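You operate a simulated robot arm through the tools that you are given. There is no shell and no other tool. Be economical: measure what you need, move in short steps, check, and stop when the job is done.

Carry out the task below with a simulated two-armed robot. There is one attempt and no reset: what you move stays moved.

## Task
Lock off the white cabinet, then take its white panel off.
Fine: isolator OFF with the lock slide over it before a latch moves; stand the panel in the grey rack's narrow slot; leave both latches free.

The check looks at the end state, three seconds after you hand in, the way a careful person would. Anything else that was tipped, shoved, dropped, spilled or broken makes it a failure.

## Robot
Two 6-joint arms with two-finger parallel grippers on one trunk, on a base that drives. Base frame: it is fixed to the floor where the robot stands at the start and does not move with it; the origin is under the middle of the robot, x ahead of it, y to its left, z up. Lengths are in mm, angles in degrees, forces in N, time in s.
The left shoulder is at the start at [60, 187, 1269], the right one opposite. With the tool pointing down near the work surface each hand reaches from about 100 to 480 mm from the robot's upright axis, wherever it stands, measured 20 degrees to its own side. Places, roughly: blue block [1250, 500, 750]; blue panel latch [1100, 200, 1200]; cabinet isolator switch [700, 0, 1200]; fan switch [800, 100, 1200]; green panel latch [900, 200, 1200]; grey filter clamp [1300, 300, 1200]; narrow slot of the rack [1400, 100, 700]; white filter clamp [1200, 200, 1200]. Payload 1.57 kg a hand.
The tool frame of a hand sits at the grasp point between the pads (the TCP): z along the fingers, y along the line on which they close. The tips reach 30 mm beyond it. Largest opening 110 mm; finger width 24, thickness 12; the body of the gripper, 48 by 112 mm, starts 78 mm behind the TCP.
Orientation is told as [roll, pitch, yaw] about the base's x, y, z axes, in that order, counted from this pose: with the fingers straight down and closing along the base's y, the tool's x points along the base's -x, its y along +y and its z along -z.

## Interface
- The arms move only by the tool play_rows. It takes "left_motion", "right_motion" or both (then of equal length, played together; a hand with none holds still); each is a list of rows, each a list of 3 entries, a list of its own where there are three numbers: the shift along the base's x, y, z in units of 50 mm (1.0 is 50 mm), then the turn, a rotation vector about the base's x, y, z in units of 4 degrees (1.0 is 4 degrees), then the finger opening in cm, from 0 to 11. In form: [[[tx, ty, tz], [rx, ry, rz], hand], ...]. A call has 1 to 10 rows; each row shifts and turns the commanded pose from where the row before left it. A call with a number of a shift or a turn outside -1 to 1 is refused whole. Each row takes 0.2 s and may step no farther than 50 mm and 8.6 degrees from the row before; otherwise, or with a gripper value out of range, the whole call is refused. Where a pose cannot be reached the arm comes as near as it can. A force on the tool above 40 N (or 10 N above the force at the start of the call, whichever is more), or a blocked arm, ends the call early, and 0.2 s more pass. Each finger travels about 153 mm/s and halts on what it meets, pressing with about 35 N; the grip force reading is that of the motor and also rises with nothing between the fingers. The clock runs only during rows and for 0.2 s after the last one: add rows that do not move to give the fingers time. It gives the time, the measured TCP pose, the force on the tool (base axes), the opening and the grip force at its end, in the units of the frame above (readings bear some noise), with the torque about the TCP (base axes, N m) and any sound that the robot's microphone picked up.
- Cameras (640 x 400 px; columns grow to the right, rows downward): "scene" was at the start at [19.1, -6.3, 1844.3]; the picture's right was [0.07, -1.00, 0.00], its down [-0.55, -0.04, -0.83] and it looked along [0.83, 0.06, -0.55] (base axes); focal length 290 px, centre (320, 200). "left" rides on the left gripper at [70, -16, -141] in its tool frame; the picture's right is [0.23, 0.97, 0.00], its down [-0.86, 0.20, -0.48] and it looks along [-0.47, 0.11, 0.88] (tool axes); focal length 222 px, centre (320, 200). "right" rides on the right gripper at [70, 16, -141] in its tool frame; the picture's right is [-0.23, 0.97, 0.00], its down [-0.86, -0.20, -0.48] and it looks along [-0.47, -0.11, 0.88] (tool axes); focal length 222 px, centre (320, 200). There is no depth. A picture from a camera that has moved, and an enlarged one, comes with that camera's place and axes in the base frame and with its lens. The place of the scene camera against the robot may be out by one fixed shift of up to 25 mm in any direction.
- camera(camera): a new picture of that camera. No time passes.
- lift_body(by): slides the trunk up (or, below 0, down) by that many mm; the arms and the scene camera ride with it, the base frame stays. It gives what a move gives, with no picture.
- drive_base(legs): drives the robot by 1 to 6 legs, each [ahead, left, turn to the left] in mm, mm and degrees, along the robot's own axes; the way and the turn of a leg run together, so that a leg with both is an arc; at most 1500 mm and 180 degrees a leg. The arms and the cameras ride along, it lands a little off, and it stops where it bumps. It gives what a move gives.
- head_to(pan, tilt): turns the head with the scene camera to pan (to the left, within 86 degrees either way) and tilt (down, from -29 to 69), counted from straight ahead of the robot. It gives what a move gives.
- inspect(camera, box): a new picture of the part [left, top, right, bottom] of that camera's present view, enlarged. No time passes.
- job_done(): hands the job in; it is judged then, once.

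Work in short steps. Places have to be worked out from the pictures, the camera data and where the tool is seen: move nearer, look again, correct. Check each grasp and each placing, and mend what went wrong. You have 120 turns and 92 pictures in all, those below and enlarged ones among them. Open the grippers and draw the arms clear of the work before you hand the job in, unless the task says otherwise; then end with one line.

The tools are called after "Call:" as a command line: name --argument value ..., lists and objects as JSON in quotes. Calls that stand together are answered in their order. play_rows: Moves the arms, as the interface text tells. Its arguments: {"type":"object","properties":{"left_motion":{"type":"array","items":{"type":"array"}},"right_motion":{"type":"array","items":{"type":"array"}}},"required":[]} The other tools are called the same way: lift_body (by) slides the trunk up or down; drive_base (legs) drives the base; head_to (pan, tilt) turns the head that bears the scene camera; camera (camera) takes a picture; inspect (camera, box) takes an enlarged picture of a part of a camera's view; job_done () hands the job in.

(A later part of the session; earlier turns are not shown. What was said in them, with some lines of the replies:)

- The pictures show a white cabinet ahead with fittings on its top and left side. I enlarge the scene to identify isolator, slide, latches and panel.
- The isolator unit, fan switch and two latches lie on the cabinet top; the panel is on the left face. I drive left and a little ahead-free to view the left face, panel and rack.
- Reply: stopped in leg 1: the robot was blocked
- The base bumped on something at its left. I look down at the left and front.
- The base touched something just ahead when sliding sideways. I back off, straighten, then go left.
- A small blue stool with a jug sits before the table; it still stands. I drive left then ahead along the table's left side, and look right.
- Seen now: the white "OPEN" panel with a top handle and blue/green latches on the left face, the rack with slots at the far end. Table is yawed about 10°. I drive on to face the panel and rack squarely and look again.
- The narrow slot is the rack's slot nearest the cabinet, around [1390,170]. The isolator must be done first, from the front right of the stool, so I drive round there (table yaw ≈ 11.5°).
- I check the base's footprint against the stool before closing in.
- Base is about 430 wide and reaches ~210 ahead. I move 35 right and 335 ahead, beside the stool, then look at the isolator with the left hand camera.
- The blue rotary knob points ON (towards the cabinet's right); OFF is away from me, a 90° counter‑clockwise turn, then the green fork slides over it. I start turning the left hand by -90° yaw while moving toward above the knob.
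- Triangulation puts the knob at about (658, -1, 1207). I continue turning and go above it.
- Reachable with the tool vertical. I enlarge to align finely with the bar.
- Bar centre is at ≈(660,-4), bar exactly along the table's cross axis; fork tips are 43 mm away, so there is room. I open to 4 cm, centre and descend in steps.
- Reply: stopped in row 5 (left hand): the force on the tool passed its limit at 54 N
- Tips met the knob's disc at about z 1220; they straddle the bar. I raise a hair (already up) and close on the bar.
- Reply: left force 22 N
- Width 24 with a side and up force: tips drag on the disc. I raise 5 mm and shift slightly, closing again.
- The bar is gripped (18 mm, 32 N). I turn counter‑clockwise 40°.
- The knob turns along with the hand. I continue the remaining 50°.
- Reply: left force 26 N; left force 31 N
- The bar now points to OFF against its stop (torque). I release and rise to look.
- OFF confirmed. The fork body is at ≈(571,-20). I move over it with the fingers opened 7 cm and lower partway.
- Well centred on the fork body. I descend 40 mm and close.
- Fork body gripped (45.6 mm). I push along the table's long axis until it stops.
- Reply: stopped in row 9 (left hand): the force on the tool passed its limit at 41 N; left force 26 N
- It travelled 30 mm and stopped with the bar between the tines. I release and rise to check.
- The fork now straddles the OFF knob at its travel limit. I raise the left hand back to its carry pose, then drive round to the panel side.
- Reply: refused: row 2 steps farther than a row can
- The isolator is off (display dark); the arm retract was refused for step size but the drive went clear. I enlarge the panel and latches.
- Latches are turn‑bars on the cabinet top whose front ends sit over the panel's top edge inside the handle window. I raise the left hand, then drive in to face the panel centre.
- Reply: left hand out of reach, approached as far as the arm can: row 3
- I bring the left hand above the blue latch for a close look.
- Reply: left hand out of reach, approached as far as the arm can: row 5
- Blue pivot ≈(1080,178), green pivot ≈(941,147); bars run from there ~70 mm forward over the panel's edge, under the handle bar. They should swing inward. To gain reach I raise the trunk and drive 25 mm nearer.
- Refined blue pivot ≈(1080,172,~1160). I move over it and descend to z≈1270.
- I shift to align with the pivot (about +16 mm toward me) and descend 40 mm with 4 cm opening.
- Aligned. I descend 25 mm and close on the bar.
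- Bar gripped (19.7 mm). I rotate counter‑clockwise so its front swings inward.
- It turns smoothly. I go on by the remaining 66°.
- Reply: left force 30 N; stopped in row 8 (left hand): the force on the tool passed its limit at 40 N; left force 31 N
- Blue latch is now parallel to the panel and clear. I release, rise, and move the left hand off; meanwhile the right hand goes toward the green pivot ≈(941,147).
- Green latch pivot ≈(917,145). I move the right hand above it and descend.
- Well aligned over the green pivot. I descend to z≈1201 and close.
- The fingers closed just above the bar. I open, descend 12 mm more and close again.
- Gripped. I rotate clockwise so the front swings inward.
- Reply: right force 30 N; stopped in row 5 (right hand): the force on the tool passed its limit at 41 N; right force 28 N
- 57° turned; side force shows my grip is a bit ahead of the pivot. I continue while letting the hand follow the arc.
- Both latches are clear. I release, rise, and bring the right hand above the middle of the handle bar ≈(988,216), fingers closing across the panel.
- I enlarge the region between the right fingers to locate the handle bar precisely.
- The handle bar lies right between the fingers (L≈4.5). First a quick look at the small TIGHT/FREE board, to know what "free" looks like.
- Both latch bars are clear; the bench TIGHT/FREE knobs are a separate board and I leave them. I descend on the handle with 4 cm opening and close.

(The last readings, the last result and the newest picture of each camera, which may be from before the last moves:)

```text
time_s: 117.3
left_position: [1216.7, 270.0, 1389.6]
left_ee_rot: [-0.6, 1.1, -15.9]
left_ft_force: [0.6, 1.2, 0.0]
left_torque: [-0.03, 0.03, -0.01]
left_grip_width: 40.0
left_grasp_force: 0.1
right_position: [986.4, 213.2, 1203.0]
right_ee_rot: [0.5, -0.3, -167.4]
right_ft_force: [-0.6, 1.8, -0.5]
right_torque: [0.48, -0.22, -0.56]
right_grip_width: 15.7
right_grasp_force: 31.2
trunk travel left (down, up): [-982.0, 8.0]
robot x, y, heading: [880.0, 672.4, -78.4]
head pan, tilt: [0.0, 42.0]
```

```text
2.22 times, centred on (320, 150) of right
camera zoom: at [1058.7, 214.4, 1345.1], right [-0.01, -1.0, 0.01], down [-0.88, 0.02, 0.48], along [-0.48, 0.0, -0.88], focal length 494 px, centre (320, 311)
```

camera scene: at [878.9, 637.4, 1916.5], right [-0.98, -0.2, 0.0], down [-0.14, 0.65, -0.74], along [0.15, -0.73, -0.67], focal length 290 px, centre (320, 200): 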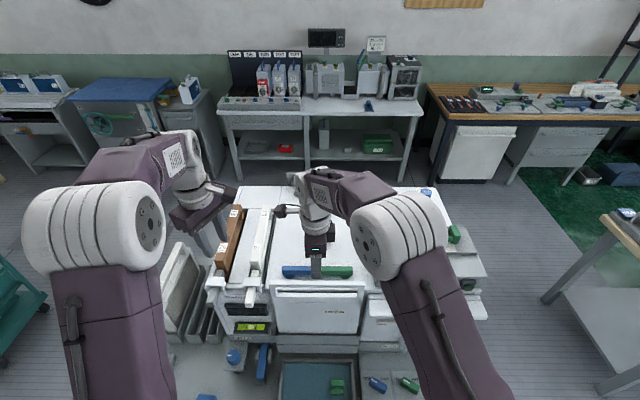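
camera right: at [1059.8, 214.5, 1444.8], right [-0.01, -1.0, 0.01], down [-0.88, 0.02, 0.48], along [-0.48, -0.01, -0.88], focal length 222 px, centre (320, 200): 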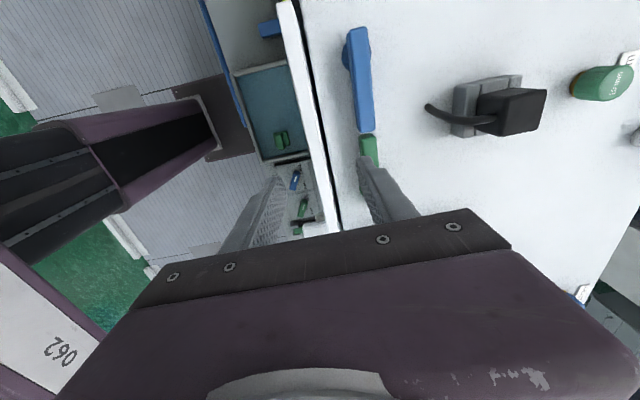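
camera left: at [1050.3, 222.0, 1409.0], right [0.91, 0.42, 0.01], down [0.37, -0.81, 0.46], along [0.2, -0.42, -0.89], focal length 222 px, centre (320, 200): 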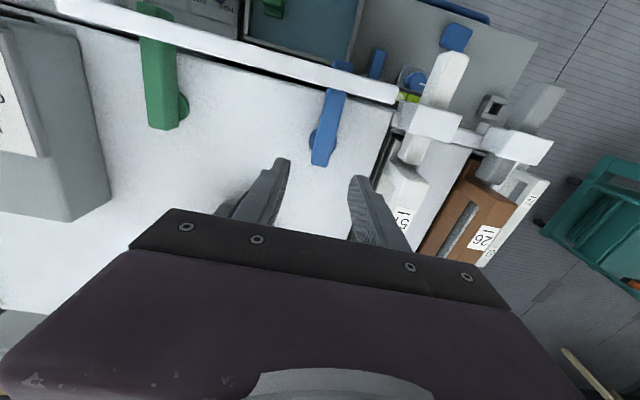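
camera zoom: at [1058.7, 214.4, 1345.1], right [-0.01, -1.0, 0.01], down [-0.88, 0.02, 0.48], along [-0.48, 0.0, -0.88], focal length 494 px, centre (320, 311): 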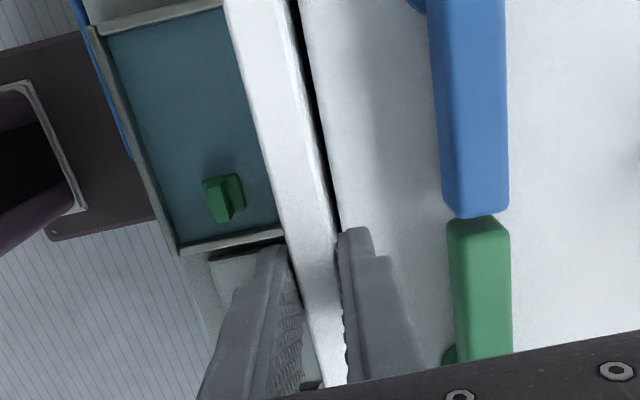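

Handle gripped (15.7 mm, 31 N). I lift straight up, 40 mm as a test.

Call:
play_rows --right_motion '[[[0, 0, 0], [0, 0, 0], 0], [[0, 0, 0.2], [0, 0, 0], 0], [[0, 0, 0.2], [0, 0, 0], 0], [[0, 0, 0.2], [0, 0, 0], 0], [[0, 0, 0.2], [0, 0, 0], 0]]'

Call:
inspect --camera "scene" --box '[220, 230, 420, 380]'

```text
time_s: 118.5
left_position: [1215.9, 271.7, 1389.6]
left_ee_rot: [-0.7, 1.1, -15.9]
left_ft_force: [0.3, -0.5, 0.6]
left_torque: [0.01, 0.01, -0.03]
left_grip_width: 39.8
left_grasp_force: 0.1
right_position: [989.1, 212.4, 1243.3]
right_ee_rot: [0.7, -0.4, -167.5]
right_ft_force: [-0.4, 7.2, -6.8]
right_torque: [0.62, -0.11, -0.76]
right_grip_width: 15.6
right_grasp_force: 31.4
trunk travel left (down, up): [-982.0, 8.0]
robot x, y, heading: [880.1, 671.8, -78.2]
head pan, tilt: [0.0, 42.0]
```

```text
2.67 times, centred on (320, 305) of scene
camera zoom: at [877.9, 637.4, 1916.5], right [-0.98, -0.2, 0.0], down [-0.14, 0.65, -0.74], along [0.15, -0.73, -0.67], focal length 772 px, centre (320, -80)
```

zoom: 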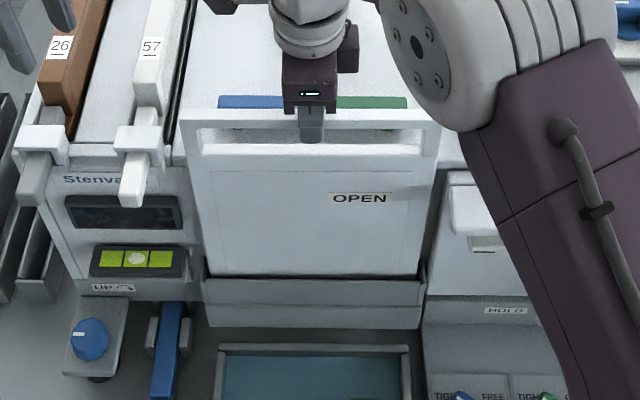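

It lifts freely (~7 N). I continue up 110 mm to clear the channel.

Call:
play_rows --right_motion '[[[0, 0, 0.4], [0, 0, 0], 0], [[0, 0, 0.4], [0, 0, 0], 0], [[0, 0, 0.4], [0, 0, 0], 0], [[0, 0, 0.5], [0, 0, 0], 0], [[0, 0, 0.5], [0, 0, 0], 0], [[0, 0, 0], [0, 0, 0], 0]]'

Call:
camera --camera "scene"

```text
time_s: 119.9
left_position: [1215.8, 270.8, 1389.4]
left_ee_rot: [-0.6, 1.1, -15.9]
left_ft_force: [0.3, 0.6, -0.2]
left_torque: [-0.02, 0.01, 0.01]
left_grip_width: 39.8
left_grasp_force: 0.0
right_position: [988.8, 212.9, 1351.6]
right_ee_rot: [0.5, -0.3, -167.5]
right_ft_force: [-0.9, 2.9, -3.7]
right_torque: [0.56, 0.32, -0.36]
right_grip_width: 15.7
right_grasp_force: 31.4
trunk travel left (down, up): [-982.0, 8.0]
robot x, y, heading: [883.0, 668.9, -78.1]
head pan, tilt: [0.0, 42.0]
```

```text
29 pictures are left
camera scene: at [878.3, 635.9, 1916.6], right [-0.98, -0.2, 0.0], down [-0.14, 0.66, -0.74], along [0.15, -0.73, -0.67], focal length 290 px, centre (320, 200)
```

scene: 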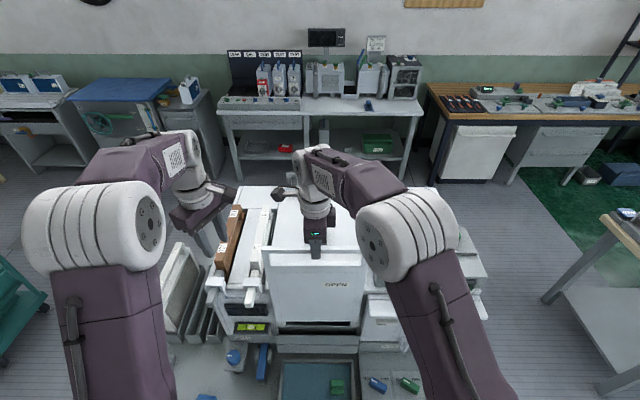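

The panel is free: its bottom sits ~355 mm below the TCP (z≈996). From my two views the narrow slot is at u≈1402 along the table (near end L≈-47), and the floor beyond the table's far end is clear. I tuck the left hand back, then back away and drive to the far end, turning to face the rack.

Call:
play_rows --left_motion '[[[-0.15, 0.7, 0.1], [0, 0, 0], 4], [[-0.15, 0.7, 0.1], [0, 0, 0], 4], [[-0.15, 0.7, 0.1], [0, 0, 0], 4]]' --right_motion '[[[0, 0.05, 0.1], [0, 0, 0], 0], [[0, 0.05, 0.1], [0, 0, 0], 0], [[0, 0.1, 0], [0, 0, 0], 0]]'

Call:
drive_base --legs '[[-200, 0, 0], [-200, 0, 0], [0, 1090, 0]]'

Call:
head_to --pan -20 --tilt 40

Call:
camera --camera "scene"

```text
time_s: 120.7
left_position: [1193.9, 377.1, 1405.1]
left_ee_rot: [-0.6, 1.1, -15.9]
left_ft_force: [-0.2, -0.4, -0.2]
left_torque: [-0.02, -0.02, 0.0]
left_grip_width: 40.0
left_grasp_force: 0.1
right_position: [988.3, 222.1, 1363.5]
right_ee_rot: [0.8, -0.2, -167.5]
right_ft_force: [0.1, -0.2, -4.7]
right_torque: [0.02, 0.04, 0.0]
right_grip_width: 15.3
right_grasp_force: 30.8
trunk travel left (down, up): [-982.0, 8.0]
robot x, y, heading: [887.9, 670.4, -78.4]
head pan, tilt: [0.0, 42.0]
```

```text
time_s: 128.7
left_position: [2175.3, 986.2, 1404.8]
left_ee_rot: [-0.6, 1.2, -16.0]
left_ft_force: [-0.6, -0.4, -0.7]
left_torque: [0.01, -0.02, 0.02]
left_grip_width: 39.8
left_grasp_force: 0.1
right_position: [1969.8, 831.2, 1363.0]
right_ee_rot: [0.6, -0.2, -167.6]
right_ft_force: [0.5, 0.0, -4.9]
right_torque: [-0.01, 0.01, 0.0]
right_grip_width: 15.7
right_grasp_force: 30.7
trunk travel left (down, up): [-982.0, 8.0]
robot x, y, heading: [1868.7, 1284.1, -78.5]
head pan, tilt: [0.0, 42.0]
```

```text
time_s: 129.5
left_position: [2177.6, 987.0, 1404.0]
left_ee_rot: [-0.6, 1.1, -16.0]
left_ft_force: [-0.4, -0.6, 0.0]
left_torque: [0.02, 0.02, 0.01]
left_grip_width: 40.1
left_grasp_force: 0.0
right_position: [1970.9, 831.6, 1363.0]
right_ee_rot: [0.6, -0.3, -167.6]
right_ft_force: [0.5, -0.4, -5.0]
right_torque: [0.02, 0.03, 0.03]
right_grip_width: 15.8
right_grasp_force: 31.4
trunk travel left (down, up): [-982.0, 8.0]
robot x, y, heading: [1871.2, 1284.5, -78.5]
head pan, tilt: [-20.0, 40.0]
```

```text
28 pictures are left
camera scene: at [1833.2, 1244.7, 1919.5], right [-0.99, 0.15, 0.0], down [0.09, 0.64, -0.77], along [-0.11, -0.76, -0.64], focal length 290 px, centre (320, 200)
```

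scene: 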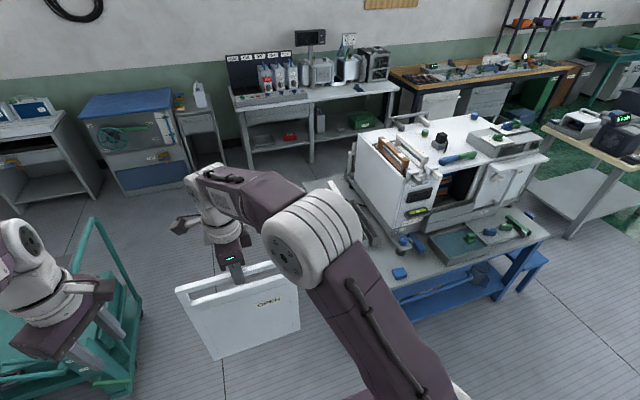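

The panel hangs well and the path is free (trolley beyond x≈2700). I turn to face the table's end and slide across to the rack's side.

Call:
drive_base --legs '[[0, 0, -90], [-60, 0, 0], [0, 1130, 0]]'

Call:
head_to --pan 0 --tilt 42

Call:
camera --camera "scene"

Call:
camera --camera "left"

```text
time_s: 139.7
left_position: [1835.7, -110.9, 1404.6]
left_ee_rot: [-0.5, 1.1, -107.0]
left_ft_force: [-0.1, -1.0, 0.1]
left_torque: [-0.02, -0.02, -0.01]
left_grip_width: 40.0
left_grasp_force: 0.1
right_position: [1684.0, 97.7, 1362.7]
right_ee_rot: [0.5, -0.2, 101.4]
right_ft_force: [0.4, -0.5, -4.3]
right_torque: [-0.01, -0.01, 0.04]
right_grip_width: 15.9
right_grasp_force: 31.7
trunk travel left (down, up): [-982.0, 8.0]
robot x, y, heading: [2139.9, 196.2, -169.4]
head pan, tilt: [-20.0, 40.0]
```

```text
time_s: 140.5
left_position: [1835.5, -112.1, 1403.4]
left_ee_rot: [-0.6, 1.2, -107.0]
left_ft_force: [-0.2, -0.2, -0.1]
left_torque: [0.03, 0.02, 0.04]
left_grip_width: 40.0
left_grasp_force: 0.1
right_position: [1685.1, 97.0, 1362.6]
right_ee_rot: [0.6, -0.3, 101.4]
right_ft_force: [0.3, -0.1, -5.1]
right_torque: [-0.01, -0.04, 0.0]
right_grip_width: 15.5
right_grasp_force: 30.6
trunk travel left (down, up): [-982.0, 8.0]
robot x, y, heading: [2136.8, 192.4, -169.3]
head pan, tilt: [0.0, 42.0]
```

```text
27 pictures are left
camera scene: at [2103.9, 176.4, 1916.5], right [-0.18, 0.98, 0.0], down [0.66, 0.12, -0.74], along [-0.73, -0.14, -0.67], focal length 290 px, centre (320, 200)
```

scene: 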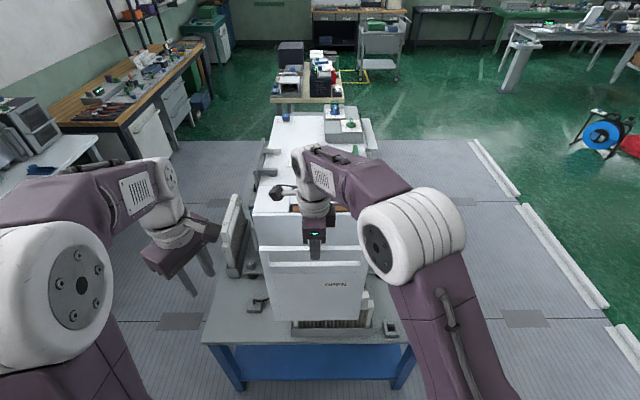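

```text
26 pictures are left
camera left: at [1839.9, -44.3, 1546.2], right [1.0, -0.07, -0.01], down [-0.06, -0.89, 0.46], along [-0.04, -0.46, -0.89], focal length 222 px, centre (320, 200)
```

left: 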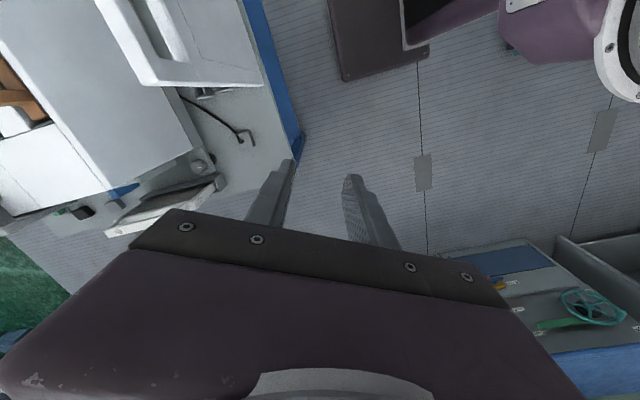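

The panel hides the rack from the head. I move the right hand 200 mm to its own side so that I can see the slots.

Call:
play_rows --right_motion '[[[-0.16, 0.78, 0], [0, 0, 0], 0], [[-0.16, 0.78, 0], [0, 0, 0], 0], [[-0.16, 0.78, 0], [0, 0, 0], 0], [[-0.16, 0.78, 0], [0, 0, 0], 0], [[-0.16, 0.78, 0], [0, 0, 0], 0]]'

Call:
inspect --camera "scene" --box '[200, 180, 420, 360]'

```text
time_s: 141.7
left_position: [1834.8, -110.2, 1402.9]
left_ee_rot: [-0.5, 1.1, -107.0]
left_ft_force: [-0.3, 0.0, 0.5]
left_torque: [-0.06, -0.01, 0.0]
left_grip_width: 40.0
left_grasp_force: 0.0
right_position: [1644.9, 292.9, 1362.7]
right_ee_rot: [0.6, -0.1, 101.6]
right_ft_force: [0.5, 0.2, -4.3]
right_torque: [0.01, -0.03, -0.01]
right_grip_width: 15.7
right_grasp_force: 31.5
trunk travel left (down, up): [-982.0, 8.0]
robot x, y, heading: [2142.4, 193.4, -169.4]
head pan, tilt: [0.0, 42.0]
```

```text
2.22 times, centred on (310, 270) of scene
camera zoom: at [2103.2, 180.2, 1916.5], right [-0.19, 0.98, 0.0], down [0.66, 0.12, -0.74], along [-0.73, -0.14, -0.67], focal length 644 px, centre (342, 44)
```

zoom: 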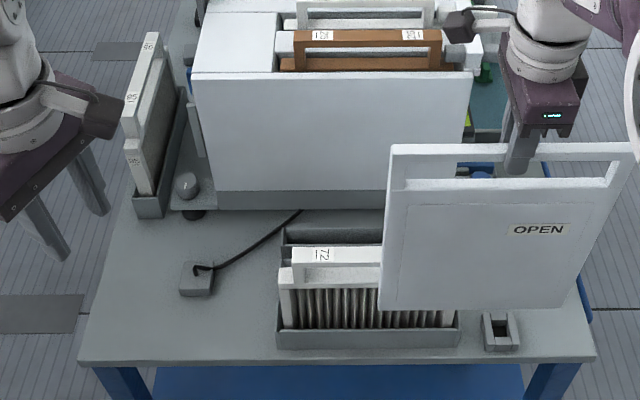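

The rack spans L≈-375…-36, so slot centre L≈-206. For the slot's exact u, I bring the left hand camera over the rack, turning it to face forward.

Call:
play_rows --left_motion '[[[-0.5, 0.12, 0], [0, 0, -1], 4], [[-0.6, 0.17, 0], [0, 0, -1], 4], [[-0.6, 0.17, 0], [0, 0, -1], 4], [[-0.6, 0.17, 0], [0, 0, -1], 4], [[-0.6, 0.17, 0], [0, 0, -1], 4], [[-0.6, 0.17, 0], [0, 0, -1], 4], [[-0.6, 0.17, 0], [0, 0, -1], 4], [[-0.6, 0.17, 0], [0, 0, -1], 4], [[-0.6, 0.17, 0], [0, 0, -1], 4], [[-0.6, 0.17, 0], [0, 0, -1], 4]]'

Call:
play_rows --left_motion '[[[0, 0, 0], [0, 0, -1], 4], [[0, 0, 0], [0, 0, -1], 4], [[0, 0, 0], [0, 0, -1], 4], [[0, 0, 0], [0, 0, -1], 4], [[0, 0, 0], [0, 0, -1], 4], [[0, 0, 0], [0, 0, -0.5], 4]]'

Call:
camera --camera "left"

```text
time_s: 143.9
left_position: [1603.8, -24.0, 1383.2]
left_ee_rot: [-0.5, 1.1, -146.9]
left_ft_force: [0.7, 1.1, 0.2]
left_torque: [-0.02, -0.02, -0.02]
left_grip_width: 40.0
left_grasp_force: 0.0
left hand out of reach, approached as far as the arm can: row 8, 9, 10
right_position: [1644.7, 289.9, 1363.3]
right_ee_rot: [0.8, -0.2, 101.3]
right_ft_force: [0.0, -0.3, -5.1]
right_torque: [0.03, -0.02, 0.0]
right_grip_width: 15.9
right_grasp_force: 30.9
trunk travel left (down, up): [-982.0, 8.0]
robot x, y, heading: [2138.6, 190.2, -169.1]
head pan, tilt: [0.0, 42.0]
```

```text
time_s: 145.3
left_position: [1605.9, -25.4, 1382.5]
left_ee_rot: [-0.7, 1.0, -169.0]
left_ft_force: [-0.1, 0.1, -0.5]
left_torque: [0.02, -0.02, -0.01]
left_grip_width: 40.3
left_grasp_force: 0.0
left hand out of reach, approached as far as the arm can: row 6
right_position: [1643.9, 292.1, 1363.4]
right_ee_rot: [0.6, -0.2, 101.4]
right_ft_force: [0.8, 0.4, -5.7]
right_torque: [0.01, -0.02, -0.03]
right_grip_width: 15.8
right_grasp_force: 31.1
trunk travel left (down, up): [-982.0, 8.0]
robot x, y, heading: [2140.8, 198.9, -169.3]
head pan, tilt: [0.0, 42.0]
```

```text
24 pictures are left
camera left: at [1667.4, 1.7, 1525.6], right [0.41, -0.91, -0.01], down [-0.81, -0.37, 0.46], along [-0.42, -0.18, -0.89], focal length 222 px, centre (320, 200)
```

left: 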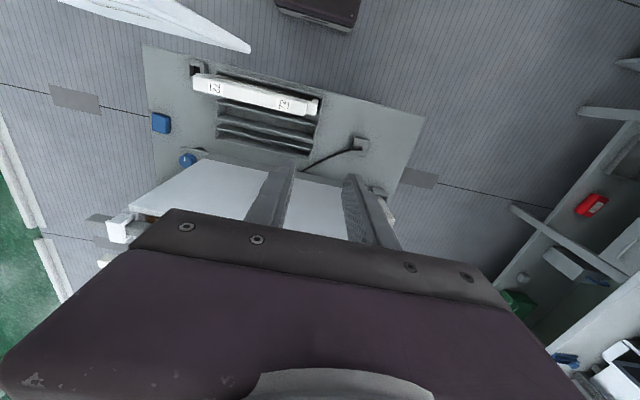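

Call:
inspect --camera "left" --box '[170, 50, 350, 190]'

```text
2.86 times, centred on (260, 120) of left
camera zoom: at [1667.4, 1.7, 1525.6], right [0.41, -0.91, -0.01], down [-0.81, -0.37, 0.46], along [-0.42, -0.18, -0.89], focal length 635 px, centre (491, 429)
```

zoom: 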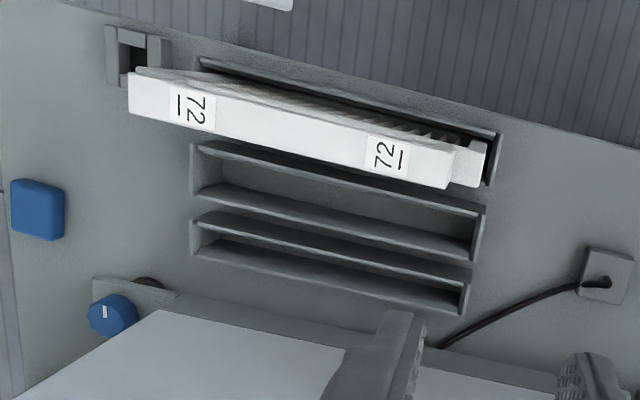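

The three bins are clearly seen; the narrow one is the last, about L -351…-30, u≈1424 but height-dependent. I raise the panel 80 mm and drive 200 mm ahead so the left camera is straight above the slot.

Call:
play_rows --right_motion '[[[0, 0, 0.5], [0, 0, 0], 0], [[0, 0, 0.5], [0, 0, 0], 0], [[0, 0, 0.5], [0, 0, 0], 0], [[0, 0, 0.1], [0, 0, 0], 0]]'

Call:
drive_base --legs '[[200, 0, 1.2]]'

Call:
camera --camera "left"

Call:
inspect --camera "left" --box '[170, 50, 350, 190]'

```text
time_s: 146.3
left_position: [1605.7, -24.9, 1382.6]
left_ee_rot: [-0.6, 1.2, -169.0]
left_ft_force: [-0.7, -0.8, -0.2]
left_torque: [0.02, 0.02, 0.02]
left_grip_width: 40.0
left_grasp_force: 0.0
right_position: [1645.2, 291.4, 1443.6]
right_ee_rot: [0.6, -0.3, 101.4]
right_ft_force: [-0.1, -0.5, -5.1]
right_torque: [-0.03, 0.0, 0.0]
right_grip_width: 15.4
right_grasp_force: 30.9
trunk travel left (down, up): [-982.0, 8.0]
robot x, y, heading: [2137.4, 187.5, -169.5]
head pan, tilt: [0.0, 42.0]
```

```text
time_s: 147.9
left_position: [1415.3, -74.3, 1385.0]
left_ee_rot: [-0.6, 1.0, -167.8]
left_ft_force: [0.3, 0.1, -0.3]
left_torque: [-0.03, 0.03, 0.02]
left_grip_width: 40.1
left_grasp_force: 0.0
right_position: [1449.4, 242.6, 1445.0]
right_ee_rot: [1.0, -0.3, 102.5]
right_ft_force: [0.6, -0.3, -5.2]
right_torque: [-0.02, 0.0, 0.0]
right_grip_width: 15.8
right_grasp_force: 31.5
trunk travel left (down, up): [-982.0, 8.0]
robot x, y, heading: [1939.1, 152.9, -168.5]
head pan, tilt: [0.0, 42.0]
```

```text
22 pictures are left
camera left: at [1477.8, -46.1, 1527.8], right [0.43, -0.9, -0.01], down [-0.8, -0.38, 0.46], along [-0.42, -0.19, -0.89], focal length 222 px, centre (320, 200)
```

left: 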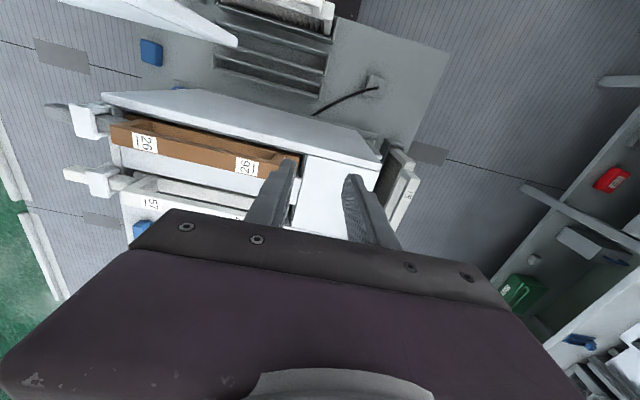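

```text
2.86 times, centred on (260, 120) of left
camera zoom: at [1477.8, -46.1, 1527.8], right [0.43, -0.9, -0.01], down [-0.8, -0.38, 0.46], along [-0.42, -0.19, -0.89], focal length 635 px, centre (491, 429)
```

zoom: 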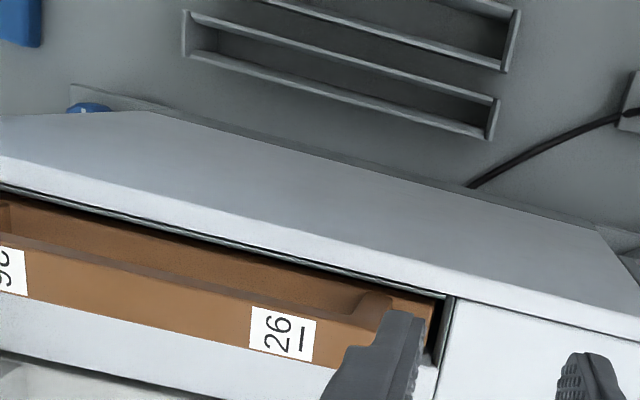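

Camera is straight above the slot: slot centre ≈(1429,114), yaw ≈11.5–12°. I pull the left hand back out of the way, then drive 70 mm nearer.

Call:
play_rows --left_motion '[[[0.85, -0.3, 0], [0, 0, 0], 4], [[0.85, -0.3, 0], [0, 0, 0], 4], [[0.85, -0.3, 0], [0, 0, 0], 4], [[0.85, -0.3, 0], [0, 0, 0], 4], [[0.85, -0.3, 0], [0, 0, 0], 4], [[0.85, -0.3, 0], [0, 0, 0], 4]]'

Call:
drive_base --legs '[[70, 0, 0]]'

```text
time_s: 149.3
left_position: [1670.1, -166.9, 1388.0]
left_ee_rot: [-0.7, 1.0, -168.0]
left_ft_force: [1.6, -0.5, 0.2]
left_torque: [-0.01, 0.02, 0.0]
left_grip_width: 39.8
left_grasp_force: 0.1
right_position: [1447.1, 242.1, 1444.7]
right_ee_rot: [0.7, -0.3, 102.6]
right_ft_force: [1.0, -0.5, -3.8]
right_torque: [0.0, 0.01, 0.01]
right_grip_width: 15.6
right_grasp_force: 31.3
trunk travel left (down, up): [-982.0, 8.0]
robot x, y, heading: [1936.8, 152.6, -168.3]
head pan, tilt: [0.0, 42.0]
```

```text
time_s: 150.4
left_position: [1609.4, -178.4, 1388.5]
left_ee_rot: [-0.6, 0.5, -167.9]
left_ft_force: [0.6, 0.6, 0.2]
left_torque: [-0.04, 0.12, -0.01]
left_grip_width: 40.0
left_grasp_force: 0.1
right_position: [1388.3, 229.8, 1447.9]
right_ee_rot: [1.1, -0.4, 102.6]
right_ft_force: [1.6, 0.6, -4.2]
right_torque: [0.01, 0.0, -0.02]
right_grip_width: 15.8
right_grasp_force: 31.4
trunk travel left (down, up): [-982.0, 8.0]
robot x, y, heading: [1868.4, 141.5, -168.2]
head pan, tilt: [0.0, 42.0]
```

I move the panel over the slot, still high.

Call:
play_rows --right_motion '[[[0.28, -0.76, 0], [0, 0, -0.1], 0], [[0.28, -0.76, 0], [0, 0, -0.1], 0], [[0.28, -0.76, 0], [0, 0, 0], 0], [[0, 0, 0], [0, 0, 0], 0], [[0, 0, 0], [0, 0, 0], 0]]'

Call:
camera --camera "right"

Call:
camera --camera "left"

```text
time_s: 151.6
left_position: [1596.1, -180.8, 1386.3]
left_ee_rot: [-0.6, 1.2, -167.9]
left_ft_force: [-0.6, 0.0, 0.0]
left_torque: [-0.01, -0.01, 0.0]
left_grip_width: 39.9
left_grasp_force: 0.1
right_position: [1417.9, 114.3, 1442.7]
right_ee_rot: [0.6, -0.3, 101.8]
right_ft_force: [0.2, 0.0, -5.3]
right_torque: [-0.03, -0.03, 0.0]
right_grip_width: 15.5
right_grasp_force: 31.7
trunk travel left (down, up): [-982.0, 8.0]
robot x, y, heading: [1869.4, 137.2, -168.4]
head pan, tilt: [0.0, 42.0]
```

```text
20 pictures are left
camera right: at [1416.8, 42.4, 1584.3], right [-1.0, 0.02, 0.01], down [0.03, 0.88, 0.48], along [0.0, 0.48, -0.88], focal length 222 px, centre (320, 200)
```

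right: 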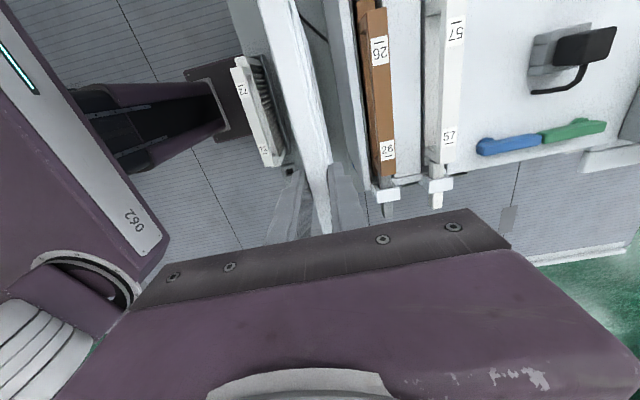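

```text
19 pictures are left
camera left: at [1658.3, -152.8, 1529.4], right [0.43, -0.9, -0.01], down [-0.8, -0.38, 0.46], along [-0.42, -0.19, -0.89], focal length 222 px, centre (320, 200)
```

left: 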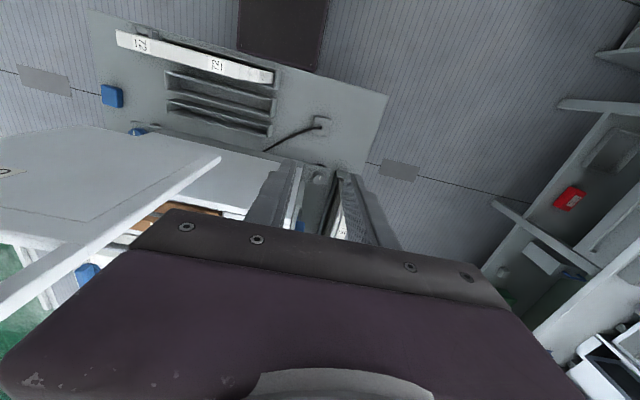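

The panel is ~10 mm short in u. I correct and lower to about 50 mm above the rim.

Call:
play_rows --right_motion '[[[0.2, 0.04, -0.5], [0, 0, 0], 0], [[0, 0, -0.9], [0, 0, 0], 0], [[0, 0, -0.9], [0, 0, 0], 0], [[0, 0, -0.9], [0, 0, 0], 0], [[0, 0, -0.9], [0, 0, 0], 0], [[0, 0, -0.9], [0, 0, 0], 0], [[0, 0, 0], [0, 0, 0], 0], [[0, 0, 0], [0, 0, 0], 0]]'

Call:
inspect --camera "left" --box '[80, 20, 300, 200]'

Call:
camera --camera "scene"

```text
time_s: 153.4
left_position: [1598.3, -181.1, 1387.1]
left_ee_rot: [-0.6, 1.1, -167.8]
left_ft_force: [-0.1, -0.3, -0.4]
left_torque: [0.0, 0.02, 0.03]
left_grip_width: 40.0
left_grasp_force: 0.1
right_position: [1429.1, 115.7, 1194.3]
right_ee_rot: [0.6, -0.3, 101.8]
right_ft_force: [0.7, -0.7, -5.1]
right_torque: [0.0, 0.02, 0.03]
right_grip_width: 15.5
right_grasp_force: 31.4
trunk travel left (down, up): [-982.0, 8.0]
robot x, y, heading: [1872.3, 140.6, -168.1]
head pan, tilt: [0.0, 42.0]
```

```text
2.22 times, centred on (190, 110) of left
camera zoom: at [1660.0, -153.1, 1529.6], right [0.43, -0.9, -0.01], down [-0.8, -0.38, 0.46], along [-0.42, -0.19, -0.89], focal length 494 px, centre (609, 400)
```

zoom: 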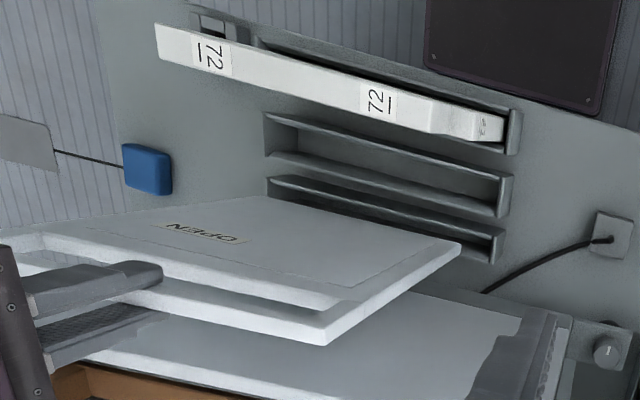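

```text
17 pictures are left
camera scene: at [1837.2, 122.6, 1916.5], right [-0.2, 0.98, 0.0], down [0.65, 0.14, -0.74], along [-0.73, -0.15, -0.67], focal length 290 px, centre (320, 200)
```

scene: 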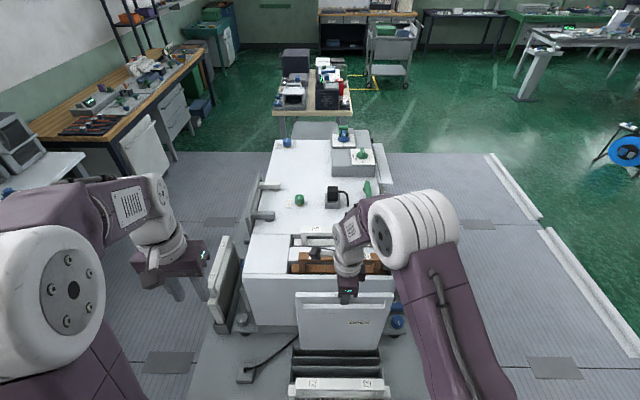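

Panel bottom is ≈819; rim ≈735–745. I lower 60 mm more and zoom on the panel's corner over the slot's end.

Call:
play_rows --right_motion '[[[0, 0, -0.6], [0, 0, 0], 0], [[0, 0, -0.6], [0, 0, 0], 0], [[0, 0, 0], [0, 0, 0], 0], [[0, 0, 0], [0, 0, 0], 0]]'

Call:
inspect --camera "left" --box '[180, 80, 300, 170]'

```text
time_s: 154.4
left_position: [1599.4, -180.3, 1386.0]
left_ee_rot: [-0.6, 1.1, -167.7]
left_ft_force: [0.0, -0.4, -1.7]
left_torque: [-0.03, -0.01, 0.06]
left_grip_width: 40.1
left_grasp_force: 0.0
right_position: [1429.3, 115.0, 1132.9]
right_ee_rot: [0.6, -0.2, 101.9]
right_ft_force: [-0.4, -0.2, -5.6]
right_torque: [-0.04, -0.02, 0.01]
right_grip_width: 15.6
right_grasp_force: 30.7
trunk travel left (down, up): [-982.0, 8.0]
robot x, y, heading: [1870.6, 141.7, -168.3]
head pan, tilt: [0.0, 42.0]
```

```text
4.44 times, centred on (240, 125) of left
camera zoom: at [1659.6, -153.2, 1529.5], right [0.43, -0.9, -0.01], down [-0.8, -0.38, 0.46], along [-0.42, -0.19, -0.89], focal length 987 px, centre (676, 533)
```

zoom: 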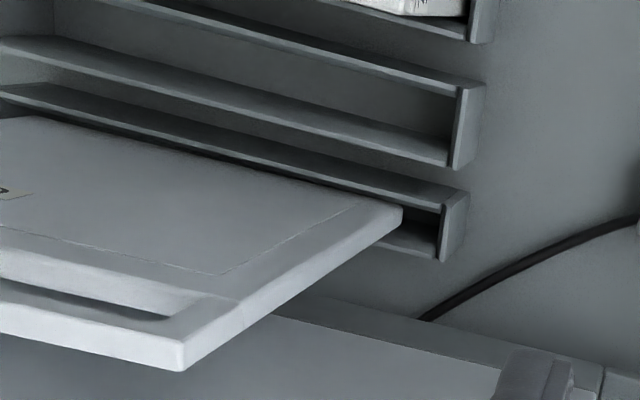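

Parallax makes the margins uncertain; I bring the left camera straight above the slot's visible end again to compare panel and slot walls directly.

Call:
play_rows --left_motion '[[[-0.72, 0.36, 0], [0, 0, 0], 4], [[-0.72, 0.36, 0], [0, 0, 0], 4], [[-0.72, 0.36, 0], [0, 0, 0], 4], [[-0.72, 0.36, 0], [0, 0, 0], 4], [[-0.72, 0.36, 0], [0, 0, 0], 4]]'

Call:
inspect --camera "left" --box '[260, 50, 360, 130]'

```text
time_s: 155.6
left_position: [1416.0, -88.6, 1386.5]
left_ee_rot: [-0.6, 1.3, -167.9]
left_ft_force: [0.1, -0.2, -0.4]
left_torque: [0.0, -0.02, 0.02]
left_grip_width: 39.9
left_grasp_force: 0.1
right_position: [1427.6, 114.6, 1132.1]
right_ee_rot: [0.6, -0.3, 101.8]
right_ft_force: [0.1, -0.1, -5.5]
right_torque: [-0.02, -0.02, 0.0]
right_grip_width: 16.0
right_grasp_force: 31.3
trunk travel left (down, up): [-982.0, 8.0]
robot x, y, heading: [1869.7, 140.6, -168.3]
head pan, tilt: [0.0, 42.0]
```

```text
5.00 times, centred on (310, 90) of left
camera zoom: at [1476.7, -61.7, 1529.9], right [0.43, -0.9, 0.0], down [-0.8, -0.38, 0.46], along [-0.42, -0.19, -0.89], focal length 1111 px, centre (370, 750)
```

zoom: 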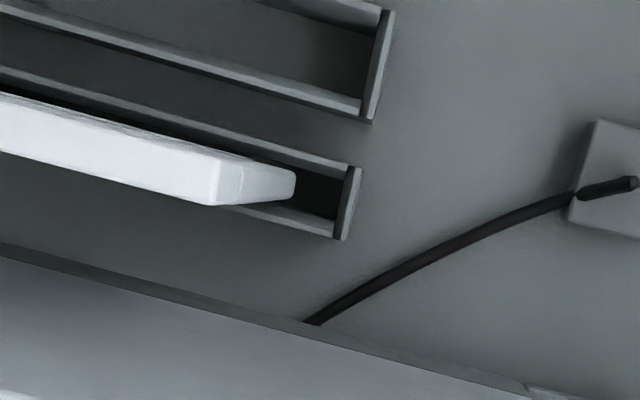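

From above, the panel's bottom lies centred between the narrow slot's walls with end clearance both sides. I lower it 60 mm into the slot gently.

Call:
play_rows --right_motion '[[[0.01, 0, -0.2], [0, 0, -0.08], 0], [[0, 0, -0.2], [0, 0, 0], 0], [[0, 0, -0.2], [0, 0, 0], 0], [[0, 0, -0.2], [0, 0, 0], 0], [[0, 0, -0.2], [0, 0, 0], 0], [[0, 0, -0.2], [0, 0, 0], 0], [[0, 0, 0], [0, 0, 0], 0]]'

Call:
inspect --camera "left" --box '[220, 50, 360, 150]'

```text
time_s: 157.2
left_position: [1421.6, -90.8, 1390.0]
left_ee_rot: [-0.5, 1.0, -167.8]
left_ft_force: [-0.1, 0.7, -0.2]
left_torque: [0.0, 0.01, 0.0]
left_grip_width: 40.0
left_grasp_force: 0.1
right_position: [1430.1, 115.3, 1074.7]
right_ee_rot: [0.9, -0.3, 101.5]
right_ft_force: [0.5, 0.6, 19.1]
right_torque: [-0.29, -0.17, -0.02]
right_grip_width: 15.7
right_grasp_force: 31.6
trunk travel left (down, up): [-982.0, 8.0]
robot x, y, heading: [1870.3, 138.4, -168.4]
head pan, tilt: [0.0, 42.0]
```

```text
4.00 times, centred on (290, 100) of left
camera zoom: at [1483.6, -62.2, 1532.1], right [0.43, -0.9, -0.01], down [-0.8, -0.38, 0.46], along [-0.42, -0.19, -0.89], focal length 888 px, centre (440, 600)
```

zoom: 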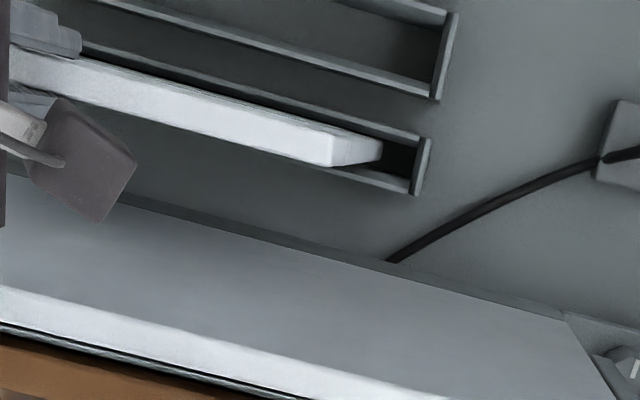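

Contact of ~19 N up. I zoom to check whether the bottom is inside the slot on its floor or caught on a rim.

Call:
inspect --camera "left" --box '[285, 70, 335, 105]'

Call:
inspect --camera "scene" --box '[230, 260, 420, 400]'

```text
11.43 times, centred on (310, 88) of left
camera zoom: at [1483.6, -62.2, 1532.1], right [0.43, -0.9, -0.01], down [-0.8, -0.38, 0.46], along [-0.42, -0.19, -0.89], focal length 2538 px, centre (434, 1486)
```

zoom: 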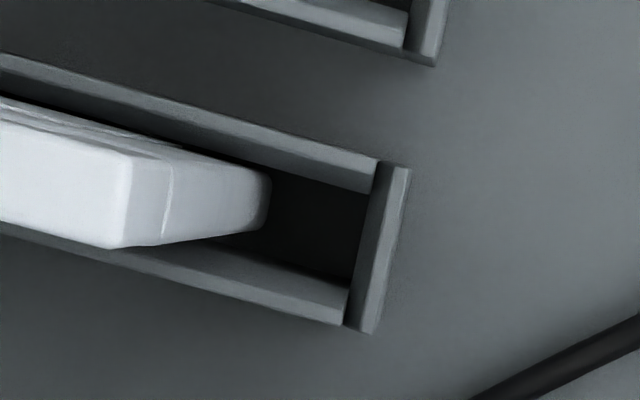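

```text
2.86 times, centred on (325, 330) of scene
camera zoom: at [1841.0, 122.9, 1916.9], right [-0.2, 0.98, 0.0], down [0.65, 0.14, -0.74], along [-0.73, -0.15, -0.67], focal length 827 px, centre (306, -171)
```

zoom: 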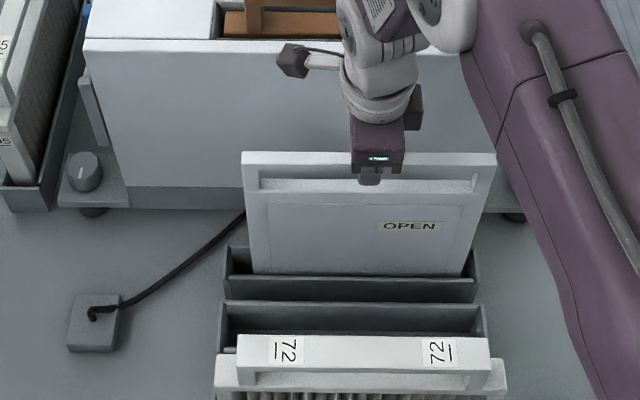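

The panel's bottom is inside the slot between both walls, resting on the floor. I open the right fingers slowly.

Call:
play_rows --right_motion '[[[0, 0, 0.02], [0, 0, 0], 1.6], [[0, 0, 0], [0, 0, 0], 1.8], [[0, 0, 0], [0, 0, 0], 2.0], [[0, 0, 0], [0, 0, 0], 2.3], [[0, 0, 0], [0, 0, 0], 2.6], [[0, 0, 0], [0, 0, 0], 2.9], [[0, 0, 0], [0, 0, 0], 3.2], [[0, 0, 0], [0, 0, 0], 3.2]]'

Call:
inspect --camera "right" --box '[230, 60, 410, 240]'

Call:
inspect --camera "left" --box '[220, 50, 360, 150]'

```text
time_s: 159.0
left_position: [1417.9, -90.7, 1387.7]
left_ee_rot: [-0.5, 1.1, -167.9]
left_ft_force: [0.0, -0.3, 0.0]
left_torque: [-0.02, 0.0, 0.01]
left_grip_width: 39.9
left_grasp_force: 0.0
right_position: [1429.1, 115.5, 1074.9]
right_ee_rot: [0.6, -0.2, 101.5]
right_ft_force: [-0.4, 0.1, 0.2]
right_torque: [-0.04, -0.01, 0.0]
right_grip_width: 31.8
right_grasp_force: 0.0
trunk travel left (down, up): [-982.0, 8.0]
robot x, y, heading: [1873.6, 139.8, -168.2]
head pan, tilt: [0.0, 42.0]
```

```text
2.22 times, centred on (320, 150) of right
camera zoom: at [1427.5, 43.4, 1216.2], right [-1.0, 0.03, 0.01], down [0.03, 0.88, 0.48], along [0.0, 0.48, -0.88], focal length 494 px, centre (320, 311)
```

zoom: 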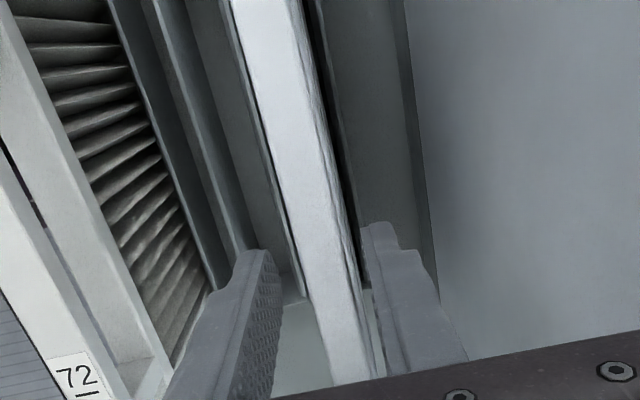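

```text
4.00 times, centred on (290, 100) of left
camera zoom: at [1480.2, -62.7, 1530.8], right [0.43, -0.9, -0.01], down [-0.8, -0.38, 0.46], along [-0.42, -0.19, -0.89], focal length 888 px, centre (440, 600)
```

zoom: 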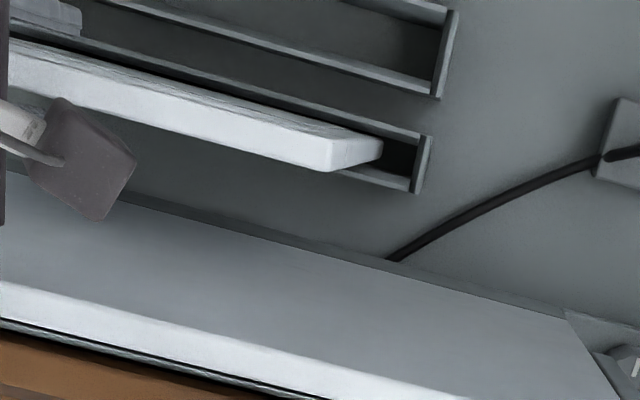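

It stands, leaning slightly towards the cabinet-side finger. I open further slowly so it settles in the slot.

Call:
play_rows --right_motion '[[[0, 0, 0], [0, 0, 0], 3.5], [[0, 0, 0], [0, 0, 0], 4], [[0, 0, 0], [0, 0, 0], 4.5], [[0, 0, 0], [0, 0, 0], 5], [[0, 0, 0], [0, 0, 0], 5.5], [[0, 0, 0], [0, 0, 0], 6], [[0, 0, 0], [0, 0, 0], 6], [[0, 0, 0], [0, 0, 0], 6]]'

Call:
inspect --camera "right" --box '[230, 60, 410, 240]'

```text
time_s: 160.8
left_position: [1418.8, -90.3, 1388.1]
left_ee_rot: [-0.6, 1.1, -167.9]
left_ft_force: [-0.1, 0.3, 0.1]
left_torque: [0.0, 0.03, 0.01]
left_grip_width: 40.0
left_grasp_force: 0.1
right_position: [1429.1, 115.4, 1074.7]
right_ee_rot: [0.6, -0.2, 101.4]
right_ft_force: [-0.7, -0.8, 0.2]
right_torque: [0.02, -0.02, -0.03]
right_grip_width: 60.0
right_grasp_force: 0.1
trunk travel left (down, up): [-982.0, 8.0]
robot x, y, heading: [1869.3, 139.3, -168.0]
head pan, tilt: [0.0, 42.0]
```

```text
2.22 times, centred on (320, 150) of right
camera zoom: at [1427.5, 43.4, 1216.2], right [-1.0, 0.03, 0.01], down [0.03, 0.88, 0.48], along [0.0, 0.48, -0.88], focal length 494 px, centre (320, 311)
```

zoom: 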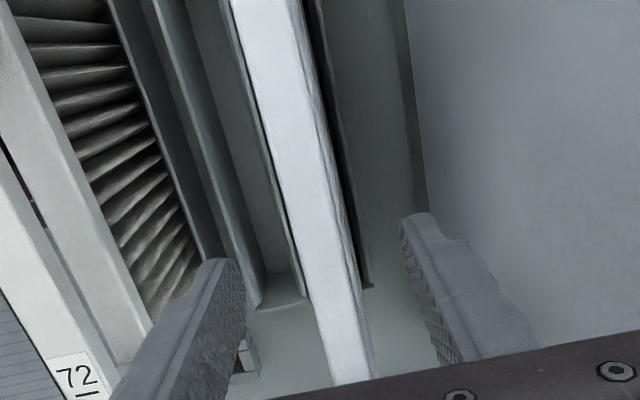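

The panel stands on its own. I raise the right hand straight up, and both hands clear, then check.

Call:
play_rows --right_motion '[[[0, 0, 0.3], [0, 0, 0], 6], [[0, 0, 0.7], [0, 0, 0], 6], [[0, 0, 0.9], [0, 0, 0], 6], [[0, 0, 0.9], [0, 0, 0], 6], [[0, 0, 0.9], [0, 0, 0], 6], [[0, 0, 0.9], [0, 0, 0], 6], [[0, 0, 0.9], [0, 0, 0], 6]]' --left_motion '[[[0, 0, 0], [0, 0, 0], 4], [[0, 0, 0], [0, 0, 0], 4], [[0.6, -0.2, 0], [0, 0, 0], 4], [[0.8, -0.2, 0], [0, 0, 0], 4], [[0.8, -0.2, 0], [0, 0, 0], 4], [[0.8, -0.2, 0], [0, 0, 0], 4], [[0.8, -0.2, 0], [0, 0, 0], 4]]'

Call:
drive_base --legs '[[-350, 0, 0]]'

Call:
camera --camera "scene"

```text
time_s: 162.4
left_position: [1611.3, -141.7, 1387.3]
left_ee_rot: [-0.6, 0.9, -167.8]
left_ft_force: [0.5, -0.5, -0.3]
left_torque: [0.01, 0.04, 0.0]
left_grip_width: 39.9
left_grasp_force: 0.1
right_position: [1431.6, 114.3, 1352.0]
right_ee_rot: [0.7, -0.3, 101.6]
right_ft_force: [0.3, 0.0, 0.1]
right_torque: [0.01, 0.05, 0.0]
right_grip_width: 60.2
right_grasp_force: 0.1
trunk travel left (down, up): [-982.0, 8.0]
robot x, y, heading: [1868.5, 139.3, -168.2]
head pan, tilt: [0.0, 42.0]
```

```text
time_s: 164.6
left_position: [1946.6, -71.0, 1386.0]
left_ee_rot: [-0.5, 1.2, -167.9]
left_ft_force: [-0.5, -0.2, -0.5]
left_torque: [-0.02, -0.02, -0.02]
left_grip_width: 40.1
left_grasp_force: 0.1
right_position: [1766.9, 184.9, 1349.1]
right_ee_rot: [0.5, -0.3, 101.6]
right_ft_force: [-0.8, -0.3, -0.5]
right_torque: [0.0, 0.0, 0.01]
right_grip_width: 60.1
right_grasp_force: 0.1
trunk travel left (down, up): [-982.0, 8.0]
robot x, y, heading: [2213.5, 209.8, -168.2]
head pan, tilt: [0.0, 42.0]
```

```text
8 pictures are left
camera scene: at [2175.4, 193.2, 1916.5], right [-0.2, 0.98, 0.0], down [0.66, 0.14, -0.74], along [-0.73, -0.15, -0.67], focal length 290 px, centre (320, 200)
```

scene: 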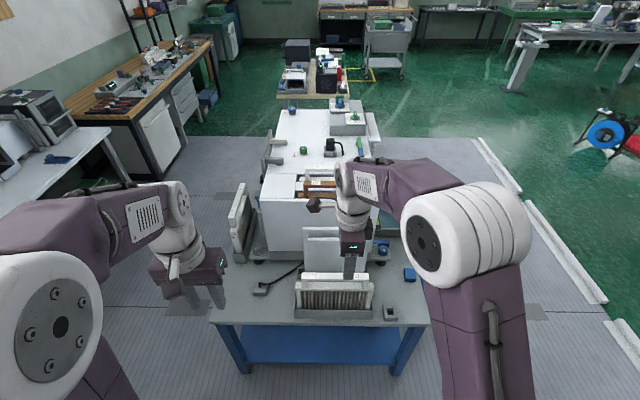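

The panel stands in the slot. I check latches and isolator once more from here.

Call:
inspect --camera "scene" --box '[250, 90, 400, 200]'

Call:
inspect --camera "scene" --box '[260, 200, 420, 330]'

```text
3.64 times, centred on (325, 145) of scene
camera zoom: at [2175.4, 193.2, 1916.5], right [-0.2, 0.98, 0.0], down [0.66, 0.14, -0.74], along [-0.73, -0.15, -0.67], focal length 1053 px, centre (302, 400)
```

zoom: 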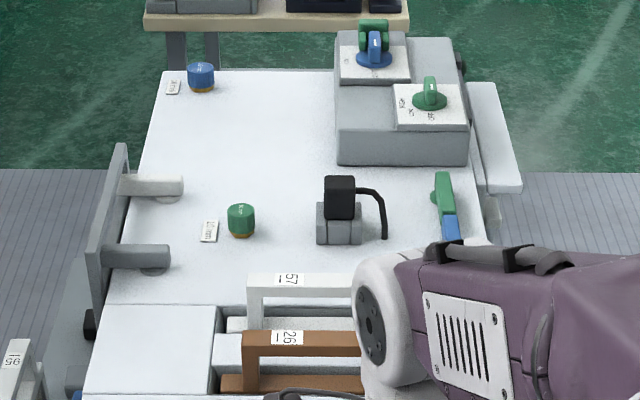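

```text
3.08 times, centred on (340, 265) of scene
camera zoom: at [2175.4, 193.2, 1916.5], right [-0.2, 0.98, 0.0], down [0.66, 0.14, -0.74], along [-0.73, -0.15, -0.67], focal length 891 px, centre (258, 0)
```

zoom: 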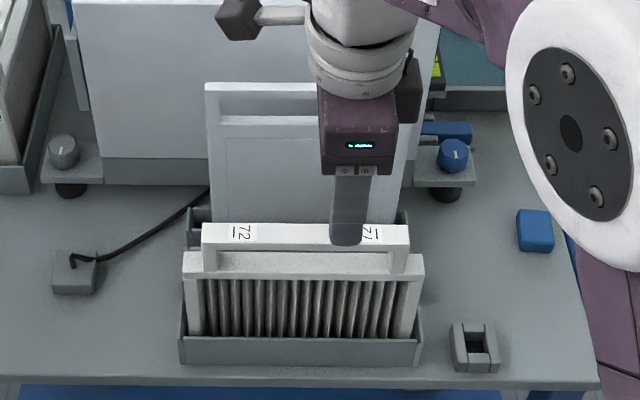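

Isolator is OFF under the fork, both latches are turned clear, the panel stands in the narrow slot, and both arms are off the table. I hand in.

Call:
job_done

```text
The job is handed in.
```

The job is handed in: the isolator is OFF with the lock slide over it, both latches are turned free, and the white panel stands in the grey rack's narrow slot. Early on the base bumped the blue stool by the table; the stool and its jug still stood and I saw no shift.
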